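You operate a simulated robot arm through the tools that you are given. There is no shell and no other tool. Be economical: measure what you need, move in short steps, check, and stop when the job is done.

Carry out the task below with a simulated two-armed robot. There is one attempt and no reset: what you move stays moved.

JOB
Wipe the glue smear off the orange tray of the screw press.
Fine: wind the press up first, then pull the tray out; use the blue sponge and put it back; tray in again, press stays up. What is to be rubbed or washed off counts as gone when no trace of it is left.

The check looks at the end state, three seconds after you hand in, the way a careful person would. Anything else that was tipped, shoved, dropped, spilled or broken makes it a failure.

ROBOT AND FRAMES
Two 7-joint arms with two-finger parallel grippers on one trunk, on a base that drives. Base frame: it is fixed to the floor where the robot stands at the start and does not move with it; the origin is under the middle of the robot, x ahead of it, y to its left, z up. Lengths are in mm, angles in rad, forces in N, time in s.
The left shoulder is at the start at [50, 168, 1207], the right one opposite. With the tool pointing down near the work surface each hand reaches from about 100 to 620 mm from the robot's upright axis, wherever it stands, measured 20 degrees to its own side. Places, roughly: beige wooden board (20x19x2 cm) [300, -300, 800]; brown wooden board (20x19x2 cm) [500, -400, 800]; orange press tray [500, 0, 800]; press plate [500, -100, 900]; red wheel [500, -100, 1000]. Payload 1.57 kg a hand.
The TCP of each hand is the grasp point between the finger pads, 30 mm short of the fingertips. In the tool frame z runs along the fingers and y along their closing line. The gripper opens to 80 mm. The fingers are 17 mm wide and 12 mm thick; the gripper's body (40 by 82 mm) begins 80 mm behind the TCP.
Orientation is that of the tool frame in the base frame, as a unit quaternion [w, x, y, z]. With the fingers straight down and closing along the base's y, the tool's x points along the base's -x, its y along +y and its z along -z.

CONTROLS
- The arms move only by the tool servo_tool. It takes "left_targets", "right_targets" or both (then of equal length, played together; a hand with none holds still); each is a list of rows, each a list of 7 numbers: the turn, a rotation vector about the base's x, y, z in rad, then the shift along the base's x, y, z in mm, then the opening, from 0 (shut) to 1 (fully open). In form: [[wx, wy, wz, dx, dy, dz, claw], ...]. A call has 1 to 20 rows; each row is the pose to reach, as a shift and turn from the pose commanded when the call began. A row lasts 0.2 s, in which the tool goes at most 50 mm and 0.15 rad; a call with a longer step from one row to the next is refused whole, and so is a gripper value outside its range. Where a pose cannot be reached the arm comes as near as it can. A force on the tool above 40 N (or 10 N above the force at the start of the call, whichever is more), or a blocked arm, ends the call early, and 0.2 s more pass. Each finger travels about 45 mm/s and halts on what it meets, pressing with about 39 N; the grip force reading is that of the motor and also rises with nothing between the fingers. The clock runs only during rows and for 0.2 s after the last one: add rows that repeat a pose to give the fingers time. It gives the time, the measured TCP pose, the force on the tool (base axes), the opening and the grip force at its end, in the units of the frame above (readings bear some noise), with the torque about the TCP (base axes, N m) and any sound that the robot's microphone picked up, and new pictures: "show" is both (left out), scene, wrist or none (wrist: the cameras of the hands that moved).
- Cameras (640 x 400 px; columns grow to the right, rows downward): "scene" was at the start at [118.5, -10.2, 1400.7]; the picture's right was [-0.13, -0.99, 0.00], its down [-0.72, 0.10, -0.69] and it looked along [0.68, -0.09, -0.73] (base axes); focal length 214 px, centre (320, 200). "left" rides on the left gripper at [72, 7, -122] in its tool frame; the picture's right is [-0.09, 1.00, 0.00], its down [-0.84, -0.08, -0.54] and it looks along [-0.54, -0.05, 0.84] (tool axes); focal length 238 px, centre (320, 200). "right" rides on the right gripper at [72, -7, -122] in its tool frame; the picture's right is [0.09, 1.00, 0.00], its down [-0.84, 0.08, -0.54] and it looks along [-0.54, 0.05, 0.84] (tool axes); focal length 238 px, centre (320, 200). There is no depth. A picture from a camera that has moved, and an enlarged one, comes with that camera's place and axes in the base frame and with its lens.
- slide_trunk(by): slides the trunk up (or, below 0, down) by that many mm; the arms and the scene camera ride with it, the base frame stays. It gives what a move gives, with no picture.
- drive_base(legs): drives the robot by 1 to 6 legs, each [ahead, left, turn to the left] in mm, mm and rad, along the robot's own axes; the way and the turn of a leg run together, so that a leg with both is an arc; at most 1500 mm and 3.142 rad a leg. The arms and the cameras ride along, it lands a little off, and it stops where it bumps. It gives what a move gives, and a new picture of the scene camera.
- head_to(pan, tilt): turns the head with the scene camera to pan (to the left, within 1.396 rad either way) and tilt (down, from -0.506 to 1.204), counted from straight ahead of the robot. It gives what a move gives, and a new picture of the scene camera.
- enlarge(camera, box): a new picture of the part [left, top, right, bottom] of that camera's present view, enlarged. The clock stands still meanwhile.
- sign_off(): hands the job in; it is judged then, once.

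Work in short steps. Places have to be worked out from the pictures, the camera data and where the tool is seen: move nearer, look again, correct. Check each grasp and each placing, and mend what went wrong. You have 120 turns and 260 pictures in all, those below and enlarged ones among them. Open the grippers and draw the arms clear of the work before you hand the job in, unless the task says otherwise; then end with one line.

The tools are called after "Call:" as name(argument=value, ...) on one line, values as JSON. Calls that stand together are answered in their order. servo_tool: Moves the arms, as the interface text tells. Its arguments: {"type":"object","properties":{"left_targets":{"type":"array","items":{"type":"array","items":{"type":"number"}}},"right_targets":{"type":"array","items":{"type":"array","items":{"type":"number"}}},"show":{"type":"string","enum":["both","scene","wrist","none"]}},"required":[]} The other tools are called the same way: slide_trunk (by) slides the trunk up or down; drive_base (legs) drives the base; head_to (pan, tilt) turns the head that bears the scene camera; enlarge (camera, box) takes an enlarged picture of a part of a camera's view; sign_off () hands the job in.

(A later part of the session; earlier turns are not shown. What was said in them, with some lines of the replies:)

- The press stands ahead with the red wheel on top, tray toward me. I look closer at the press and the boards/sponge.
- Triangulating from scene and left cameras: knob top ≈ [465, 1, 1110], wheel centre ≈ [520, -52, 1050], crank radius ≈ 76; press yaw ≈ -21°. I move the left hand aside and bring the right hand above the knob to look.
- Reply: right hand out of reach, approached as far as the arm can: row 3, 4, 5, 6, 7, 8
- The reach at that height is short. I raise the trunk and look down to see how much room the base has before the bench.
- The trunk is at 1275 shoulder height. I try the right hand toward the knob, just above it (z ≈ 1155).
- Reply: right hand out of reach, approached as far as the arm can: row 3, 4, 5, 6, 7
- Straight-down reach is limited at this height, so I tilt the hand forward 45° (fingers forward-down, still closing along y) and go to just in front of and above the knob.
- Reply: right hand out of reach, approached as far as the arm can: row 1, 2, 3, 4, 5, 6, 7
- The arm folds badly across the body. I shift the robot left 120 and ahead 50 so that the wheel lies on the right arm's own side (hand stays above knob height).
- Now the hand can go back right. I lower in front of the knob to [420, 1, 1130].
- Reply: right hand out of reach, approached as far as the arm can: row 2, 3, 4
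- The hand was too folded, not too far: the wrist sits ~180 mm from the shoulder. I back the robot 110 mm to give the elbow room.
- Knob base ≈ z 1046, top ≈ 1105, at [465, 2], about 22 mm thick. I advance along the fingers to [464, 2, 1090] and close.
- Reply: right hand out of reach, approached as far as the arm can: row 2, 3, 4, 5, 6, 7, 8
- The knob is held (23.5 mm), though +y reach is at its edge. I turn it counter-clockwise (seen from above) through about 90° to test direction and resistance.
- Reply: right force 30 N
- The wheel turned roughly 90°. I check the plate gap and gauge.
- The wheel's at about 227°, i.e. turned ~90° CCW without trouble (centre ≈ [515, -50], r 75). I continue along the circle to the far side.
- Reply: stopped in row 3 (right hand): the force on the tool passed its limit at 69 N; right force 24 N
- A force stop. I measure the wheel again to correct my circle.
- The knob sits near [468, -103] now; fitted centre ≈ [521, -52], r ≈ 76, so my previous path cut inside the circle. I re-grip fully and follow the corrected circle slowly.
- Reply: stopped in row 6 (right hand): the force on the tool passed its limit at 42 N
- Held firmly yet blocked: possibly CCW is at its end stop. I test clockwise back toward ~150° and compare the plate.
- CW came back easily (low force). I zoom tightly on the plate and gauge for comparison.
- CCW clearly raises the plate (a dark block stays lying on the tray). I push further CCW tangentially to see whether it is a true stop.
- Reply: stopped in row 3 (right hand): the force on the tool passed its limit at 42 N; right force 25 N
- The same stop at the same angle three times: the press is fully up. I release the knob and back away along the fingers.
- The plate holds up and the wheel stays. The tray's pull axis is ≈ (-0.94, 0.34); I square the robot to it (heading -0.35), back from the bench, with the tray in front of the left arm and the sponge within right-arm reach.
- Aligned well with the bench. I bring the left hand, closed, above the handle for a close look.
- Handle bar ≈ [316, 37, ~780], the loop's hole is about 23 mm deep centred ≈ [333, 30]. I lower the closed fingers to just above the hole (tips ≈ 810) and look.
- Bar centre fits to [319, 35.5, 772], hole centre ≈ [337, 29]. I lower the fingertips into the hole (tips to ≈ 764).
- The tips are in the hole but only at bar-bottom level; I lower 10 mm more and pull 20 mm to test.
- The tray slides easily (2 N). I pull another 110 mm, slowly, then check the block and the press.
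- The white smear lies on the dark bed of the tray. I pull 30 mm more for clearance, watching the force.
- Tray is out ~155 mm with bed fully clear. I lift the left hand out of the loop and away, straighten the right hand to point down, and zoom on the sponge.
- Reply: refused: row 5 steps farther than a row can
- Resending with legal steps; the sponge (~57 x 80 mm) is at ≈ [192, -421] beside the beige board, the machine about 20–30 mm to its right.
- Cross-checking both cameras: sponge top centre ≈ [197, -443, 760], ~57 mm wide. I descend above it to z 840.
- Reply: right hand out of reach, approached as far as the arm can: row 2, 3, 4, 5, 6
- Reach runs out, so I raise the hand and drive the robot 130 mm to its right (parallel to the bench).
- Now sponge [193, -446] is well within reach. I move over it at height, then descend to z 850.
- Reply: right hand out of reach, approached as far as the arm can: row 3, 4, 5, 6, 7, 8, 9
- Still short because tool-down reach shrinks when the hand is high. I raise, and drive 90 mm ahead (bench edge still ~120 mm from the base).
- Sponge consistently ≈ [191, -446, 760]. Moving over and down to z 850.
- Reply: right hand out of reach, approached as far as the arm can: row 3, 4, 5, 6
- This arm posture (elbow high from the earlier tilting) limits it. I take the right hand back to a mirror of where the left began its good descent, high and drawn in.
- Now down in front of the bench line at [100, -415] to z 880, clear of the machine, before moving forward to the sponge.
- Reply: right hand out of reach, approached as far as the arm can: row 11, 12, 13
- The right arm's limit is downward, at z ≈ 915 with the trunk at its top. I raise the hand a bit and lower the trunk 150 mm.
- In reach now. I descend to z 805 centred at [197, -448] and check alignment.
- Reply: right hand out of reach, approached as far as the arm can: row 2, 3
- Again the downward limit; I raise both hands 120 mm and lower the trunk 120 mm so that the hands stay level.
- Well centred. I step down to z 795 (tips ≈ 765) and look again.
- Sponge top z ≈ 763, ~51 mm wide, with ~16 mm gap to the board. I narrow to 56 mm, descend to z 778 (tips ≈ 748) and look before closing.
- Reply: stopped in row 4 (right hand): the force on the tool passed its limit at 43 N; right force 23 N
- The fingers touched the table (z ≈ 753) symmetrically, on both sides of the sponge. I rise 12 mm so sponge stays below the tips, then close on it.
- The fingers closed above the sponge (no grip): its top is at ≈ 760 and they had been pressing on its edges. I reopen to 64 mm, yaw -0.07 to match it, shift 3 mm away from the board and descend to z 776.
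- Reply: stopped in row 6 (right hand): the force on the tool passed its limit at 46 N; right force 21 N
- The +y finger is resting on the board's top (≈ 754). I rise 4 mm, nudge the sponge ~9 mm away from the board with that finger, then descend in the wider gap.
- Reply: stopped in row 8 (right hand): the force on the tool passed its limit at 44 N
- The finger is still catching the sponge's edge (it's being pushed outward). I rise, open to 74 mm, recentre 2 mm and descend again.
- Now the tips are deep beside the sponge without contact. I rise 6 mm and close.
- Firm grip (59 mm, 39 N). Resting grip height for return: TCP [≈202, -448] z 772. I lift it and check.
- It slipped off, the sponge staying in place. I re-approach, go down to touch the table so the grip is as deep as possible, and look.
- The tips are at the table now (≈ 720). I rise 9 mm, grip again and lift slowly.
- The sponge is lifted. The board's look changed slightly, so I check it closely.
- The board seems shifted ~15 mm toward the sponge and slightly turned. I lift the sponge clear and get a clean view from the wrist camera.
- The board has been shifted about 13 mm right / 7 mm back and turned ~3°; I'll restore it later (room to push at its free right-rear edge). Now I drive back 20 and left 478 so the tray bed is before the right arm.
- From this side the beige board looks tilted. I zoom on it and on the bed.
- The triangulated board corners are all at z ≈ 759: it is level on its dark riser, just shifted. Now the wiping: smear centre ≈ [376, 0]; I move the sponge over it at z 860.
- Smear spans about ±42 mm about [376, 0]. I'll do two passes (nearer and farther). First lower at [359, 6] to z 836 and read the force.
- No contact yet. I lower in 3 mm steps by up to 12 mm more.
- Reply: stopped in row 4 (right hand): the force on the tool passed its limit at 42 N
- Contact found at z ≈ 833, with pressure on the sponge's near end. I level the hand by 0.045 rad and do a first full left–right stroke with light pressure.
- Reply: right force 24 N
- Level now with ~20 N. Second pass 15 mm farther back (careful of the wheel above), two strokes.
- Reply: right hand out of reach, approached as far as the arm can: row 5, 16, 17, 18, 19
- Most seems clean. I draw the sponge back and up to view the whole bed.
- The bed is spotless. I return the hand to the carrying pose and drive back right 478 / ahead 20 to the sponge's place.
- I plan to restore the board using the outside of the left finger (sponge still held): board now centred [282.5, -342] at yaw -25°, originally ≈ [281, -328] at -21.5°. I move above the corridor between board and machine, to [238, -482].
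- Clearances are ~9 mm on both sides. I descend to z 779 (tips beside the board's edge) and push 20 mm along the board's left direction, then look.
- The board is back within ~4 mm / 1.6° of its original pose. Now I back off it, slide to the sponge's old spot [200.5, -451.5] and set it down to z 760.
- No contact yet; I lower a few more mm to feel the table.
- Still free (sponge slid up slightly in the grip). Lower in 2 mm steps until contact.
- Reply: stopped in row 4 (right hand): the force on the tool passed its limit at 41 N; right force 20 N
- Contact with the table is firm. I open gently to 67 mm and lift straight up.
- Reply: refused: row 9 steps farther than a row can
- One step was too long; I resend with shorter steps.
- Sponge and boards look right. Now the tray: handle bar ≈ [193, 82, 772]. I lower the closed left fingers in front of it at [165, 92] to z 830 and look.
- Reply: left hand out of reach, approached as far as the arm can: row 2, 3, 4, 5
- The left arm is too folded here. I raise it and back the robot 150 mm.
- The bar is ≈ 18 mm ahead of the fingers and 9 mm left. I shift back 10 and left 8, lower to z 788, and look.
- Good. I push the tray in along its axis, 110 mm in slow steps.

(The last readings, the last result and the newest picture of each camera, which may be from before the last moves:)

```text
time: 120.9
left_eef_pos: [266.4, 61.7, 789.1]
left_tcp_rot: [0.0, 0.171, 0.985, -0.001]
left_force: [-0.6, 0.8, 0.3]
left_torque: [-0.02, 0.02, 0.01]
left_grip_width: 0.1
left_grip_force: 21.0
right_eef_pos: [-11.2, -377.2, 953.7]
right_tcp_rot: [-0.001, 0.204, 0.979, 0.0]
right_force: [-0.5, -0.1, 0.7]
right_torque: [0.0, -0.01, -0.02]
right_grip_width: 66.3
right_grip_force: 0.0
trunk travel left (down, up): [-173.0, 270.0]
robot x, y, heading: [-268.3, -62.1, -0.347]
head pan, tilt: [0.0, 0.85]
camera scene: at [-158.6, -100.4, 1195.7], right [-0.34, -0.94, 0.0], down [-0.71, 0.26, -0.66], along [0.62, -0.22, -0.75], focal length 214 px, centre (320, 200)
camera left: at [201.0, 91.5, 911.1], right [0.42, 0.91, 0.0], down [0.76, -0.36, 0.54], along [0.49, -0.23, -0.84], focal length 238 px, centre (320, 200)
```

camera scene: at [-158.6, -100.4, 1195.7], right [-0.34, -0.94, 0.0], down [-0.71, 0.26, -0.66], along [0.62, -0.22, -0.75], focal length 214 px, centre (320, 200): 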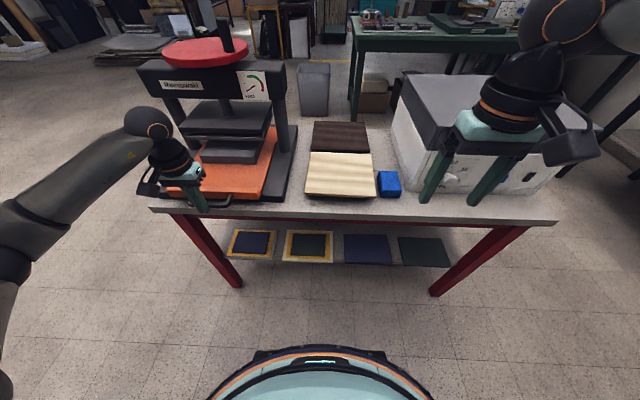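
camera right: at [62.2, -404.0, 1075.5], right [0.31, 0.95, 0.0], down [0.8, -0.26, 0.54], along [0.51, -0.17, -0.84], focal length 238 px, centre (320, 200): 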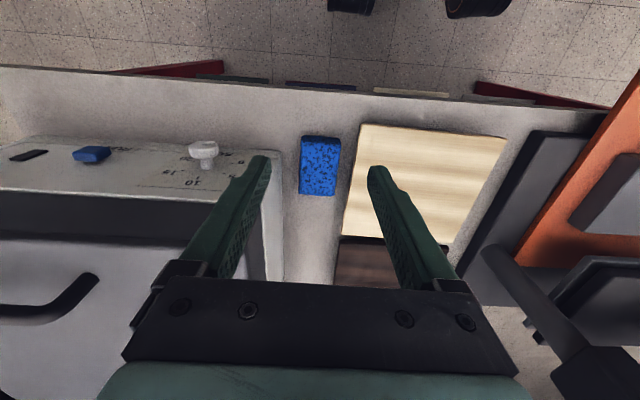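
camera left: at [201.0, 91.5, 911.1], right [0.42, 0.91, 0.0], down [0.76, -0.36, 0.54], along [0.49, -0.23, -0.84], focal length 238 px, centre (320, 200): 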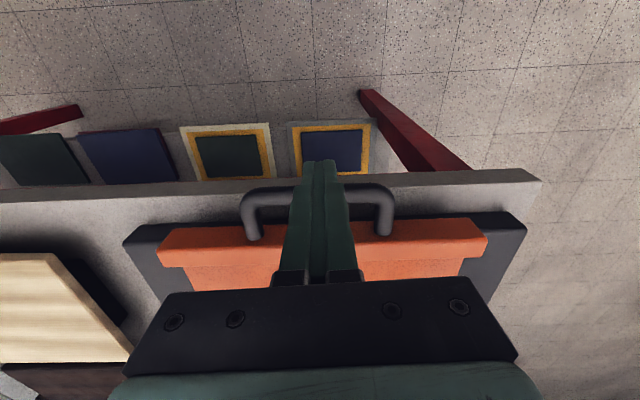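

About 42 mm remain to its original place. I push 42 mm further in small steps, watching for the stop.

Call:
servo_tool(left_targets=[[0, 0, 0, 8, -3, 0, 0], [0, 0, 0, 16, -6, 0, 0], [0, 0, 0, 24, -9, 0, 0], [0, 0, 0, 30, -11, 0, 0], [0, 0, 0, 34, -12.5, 0, 0], [0, 0, 0, 37, -13.5, 0, 0], [0, 0, 0, 40, -14.5, 0, 0], [0, 0, 0, 40, -14.5, 0, 0]])

Call:
enlarge(camera="scene", box=[130, 30, 310, 230])

```text
time: 122.7
left_eef_pos: [303.7, 46.9, 787.6]
left_tcp_rot: [-0.002, 0.172, 0.985, -0.001]
left_force: [-3.4, 0.8, -0.2]
left_torque: [0.03, 0.06, -0.02]
left_grip_width: 0.0
left_grip_force: 21.4
right_eef_pos: [-10.9, -377.1, 953.1]
right_tcp_rot: [-0.001, 0.205, 0.979, 0.0]
right_force: [0.0, -0.3, -0.7]
right_torque: [-0.01, -0.01, 0.02]
right_grip_width: 66.2
right_grip_force: 0.2
trunk travel left (down, up): [-173.0, 270.0]
robot x, y, heading: [-268.6, -63.4, -0.345]
head pan, tilt: [0.0, 0.85]
camera scene: at [-158.8, -100.3, 1195.7], right [-0.34, -0.94, 0.0], down [-0.71, 0.26, -0.66], along [0.62, -0.22, -0.75], focal length 214 px, centre (320, 200)
camera left: at [239.5, 77.4, 910.2], right [0.42, 0.91, 0.0], down [0.76, -0.36, 0.54], along [0.49, -0.23, -0.84], focal length 238 px, centre (320, 200)
```

scene: 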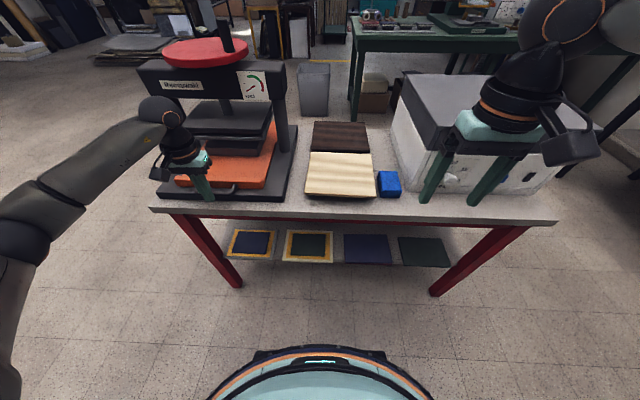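
left: 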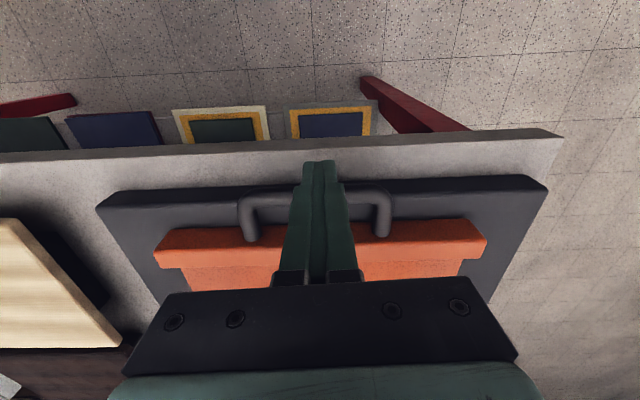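

```text
2.00 times, centred on (220, 130) of scene
camera zoom: at [-158.8, -100.3, 1195.7], right [-0.34, -0.94, 0.0], down [-0.71, 0.26, -0.66], along [0.62, -0.22, -0.75], focal length 429 px, centre (520, 340)
```

zoom: 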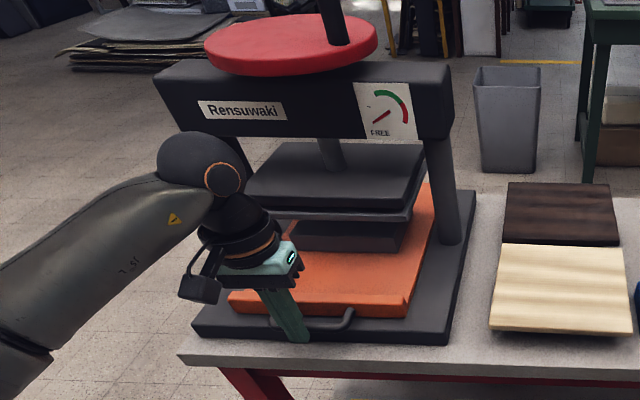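

Bar now ≈ 3–4 mm short of its original place. I push 4 mm more gently and read the force.

Call:
servo_tool(left_targets=[[0, 0, 0, 1.9, -0.7, 0, 0], [0, 0, 0, 3.8, -1.4, 0, 0], [0, 0, 0, 3.8, -1.4, 0, 0]], show="none")

Call:
enlarge(camera="left", box=[90, 100, 560, 290])

```text
time: 123.5
left_eef_pos: [307.3, 45.8, 787.7]
left_tcp_rot: [-0.003, 0.172, 0.985, -0.001]
left_force: [-7.9, 0.9, -1.1]
left_torque: [-0.04, 0.19, -0.04]
left_grip_width: 0.1
left_grip_force: 21.5
right_eef_pos: [-11.6, -375.8, 953.6]
right_tcp_rot: [-0.001, 0.204, 0.979, -0.001]
right_force: [0.9, 0.4, -0.1]
right_torque: [-0.02, -0.02, -0.04]
right_grip_width: 66.8
right_grip_force: 0.1
trunk travel left (down, up): [-173.0, 270.0]
robot x, y, heading: [-268.6, -60.3, -0.348]
head pan, tilt: [0.0, 0.85]
```

```text
1.36 times, centred on (325, 195) of left
camera zoom: at [243.2, 76.3, 910.3], right [0.43, 0.91, 0.0], down [0.76, -0.36, 0.54], along [0.49, -0.23, -0.84], focal length 325 px, centre (313, 207)
```

zoom: 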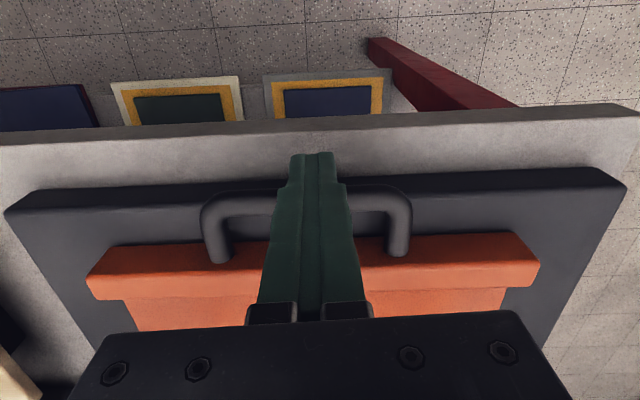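

Force rises to 8 N: the tray is home. I withdraw the left hand backwards and up, and open both grippers clear.

Call:
servo_tool(left_targets=[[0, 0, 0, -19, 7, 0, 0], [0, 0, 0, -33, 12, 10, 0], [0, 0, 0, -45, 20, 50, 0], [0, 0, 0, -60, 35, 90, 0], [0, 0, 0, -80, 50, 130, 0.3], [0, 0, 0, -110, 65, 160, 0.6], [0, 0, 0, -145, 80, 180, 0.8], [0, 0, 0, -145, 80, 180, 0.8]], show="scene")

Call:
drive_base(legs=[[-80, 100, 0]])

Call:
enlarge(camera="scene", box=[160, 20, 360, 220])

Call:
enlarge(camera="scene", box=[300, 80, 480, 220])

```text
time: 125.3
left_eef_pos: [159.0, 125.6, 968.4]
left_tcp_rot: [-0.002, 0.172, 0.985, -0.002]
left_force: [-0.8, 0.3, 0.3]
left_torque: [0.03, 0.01, 0.04]
left_grip_width: 63.8
left_grip_force: 0.0
right_eef_pos: [-11.5, -375.6, 952.9]
right_tcp_rot: [-0.002, 0.204, 0.979, 0.0]
right_force: [0.3, 0.6, 0.5]
right_torque: [0.01, 0.02, 0.02]
right_grip_width: 66.6
right_grip_force: 0.2
trunk travel left (down, up): [-173.0, 270.0]
robot x, y, heading: [-270.7, -62.7, -0.35]
head pan, tilt: [0.0, 0.85]
camera scene: at [-158.6, -100.3, 1195.7], right [-0.34, -0.94, 0.0], down [-0.71, 0.26, -0.66], along [0.62, -0.22, -0.75], focal length 214 px, centre (320, 200)
```

scene: 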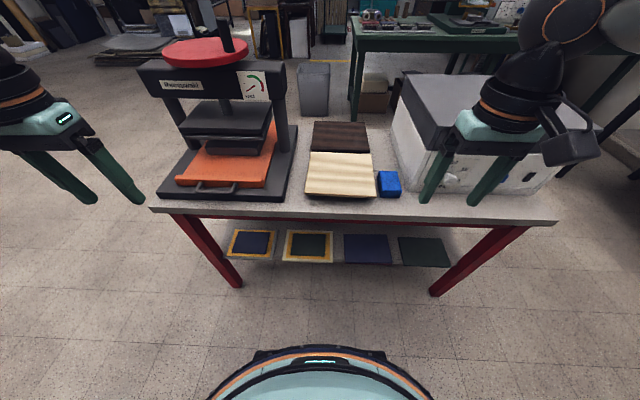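

```text
time: 126.8
left_eef_pos: [120.7, 243.9, 967.3]
left_tcp_rot: [-0.002, 0.172, 0.985, -0.002]
left_force: [0.3, -0.7, -0.1]
left_torque: [0.05, 0.04, 0.01]
left_grip_width: 64.0
left_grip_force: 0.0
right_eef_pos: [-50.8, -258.6, 953.1]
right_tcp_rot: [-0.002, 0.206, 0.979, -0.001]
right_force: [-0.5, 0.7, -0.5]
right_torque: [0.02, -0.01, 0.01]
right_grip_width: 66.2
right_grip_force: 0.1
trunk travel left (down, up): [-173.0, 270.0]
robot x, y, heading: [-310.2, 57.2, -0.35]
head pan, tilt: [0.0, 0.85]
camera scene: at [-198.8, 18.7, 1195.7], right [-0.34, -0.94, 0.0], down [-0.71, 0.26, -0.66], along [0.62, -0.23, -0.75], focal length 214 px, centre (320, 200)
```

scene: 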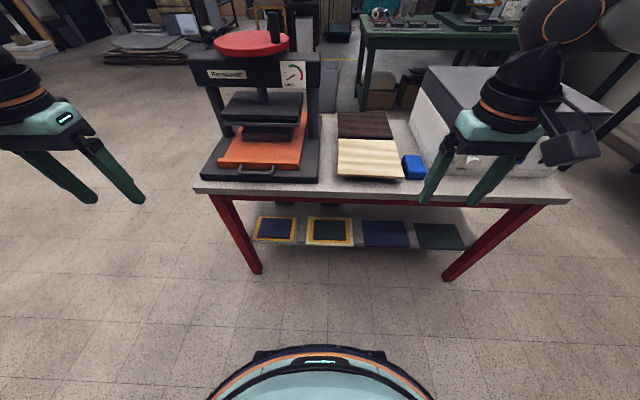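

```text
2.00 times, centred on (260, 120) of scene
camera zoom: at [-198.8, 18.7, 1195.7], right [-0.34, -0.94, 0.0], down [-0.71, 0.26, -0.66], along [0.62, -0.23, -0.75], focal length 429 px, centre (440, 360)
```

zoom: 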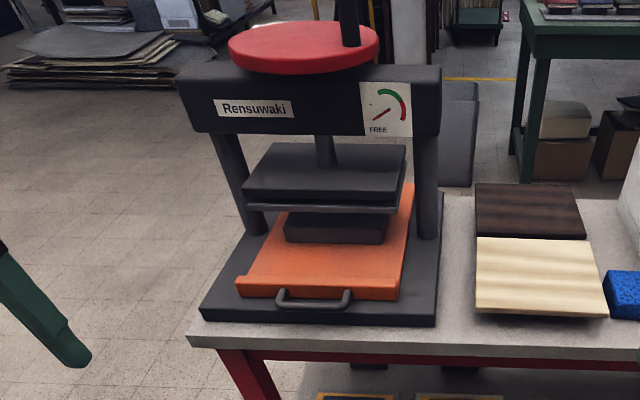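

```text
2.86 times, centred on (390, 150) of scene
camera zoom: at [-198.8, 18.7, 1195.7], right [-0.34, -0.94, 0.0], down [-0.71, 0.26, -0.66], along [0.62, -0.23, -0.75], focal length 613 px, centre (120, 343)
```

zoom: 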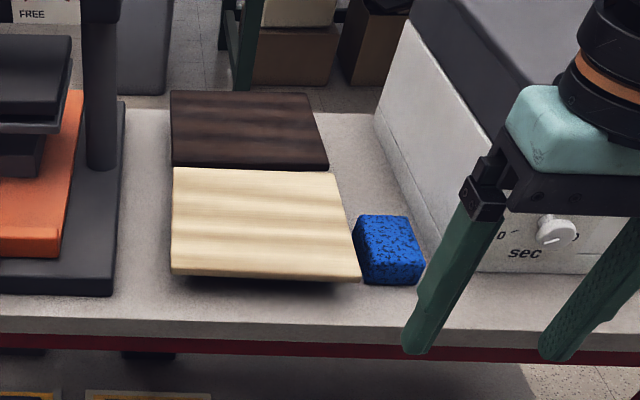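

Plate up, gauge "FREE", tray home and clean, sponge back in place, beige board level near its old pose, arms clear. I hand in.

Call:
sign_off()

```text
The job is handed in.
```

I handed the job in: the glue is gone from the tray with no visible trace, the press is wound up to its stop, the tray is pushed back in, and the blue sponge is back in its spot. While picking up the sponge I accidentally shifted the beige board by about 14 mm, then pushed it back to within roughly 4 mm and 2° of where it was, so it is not exactly in its original place.
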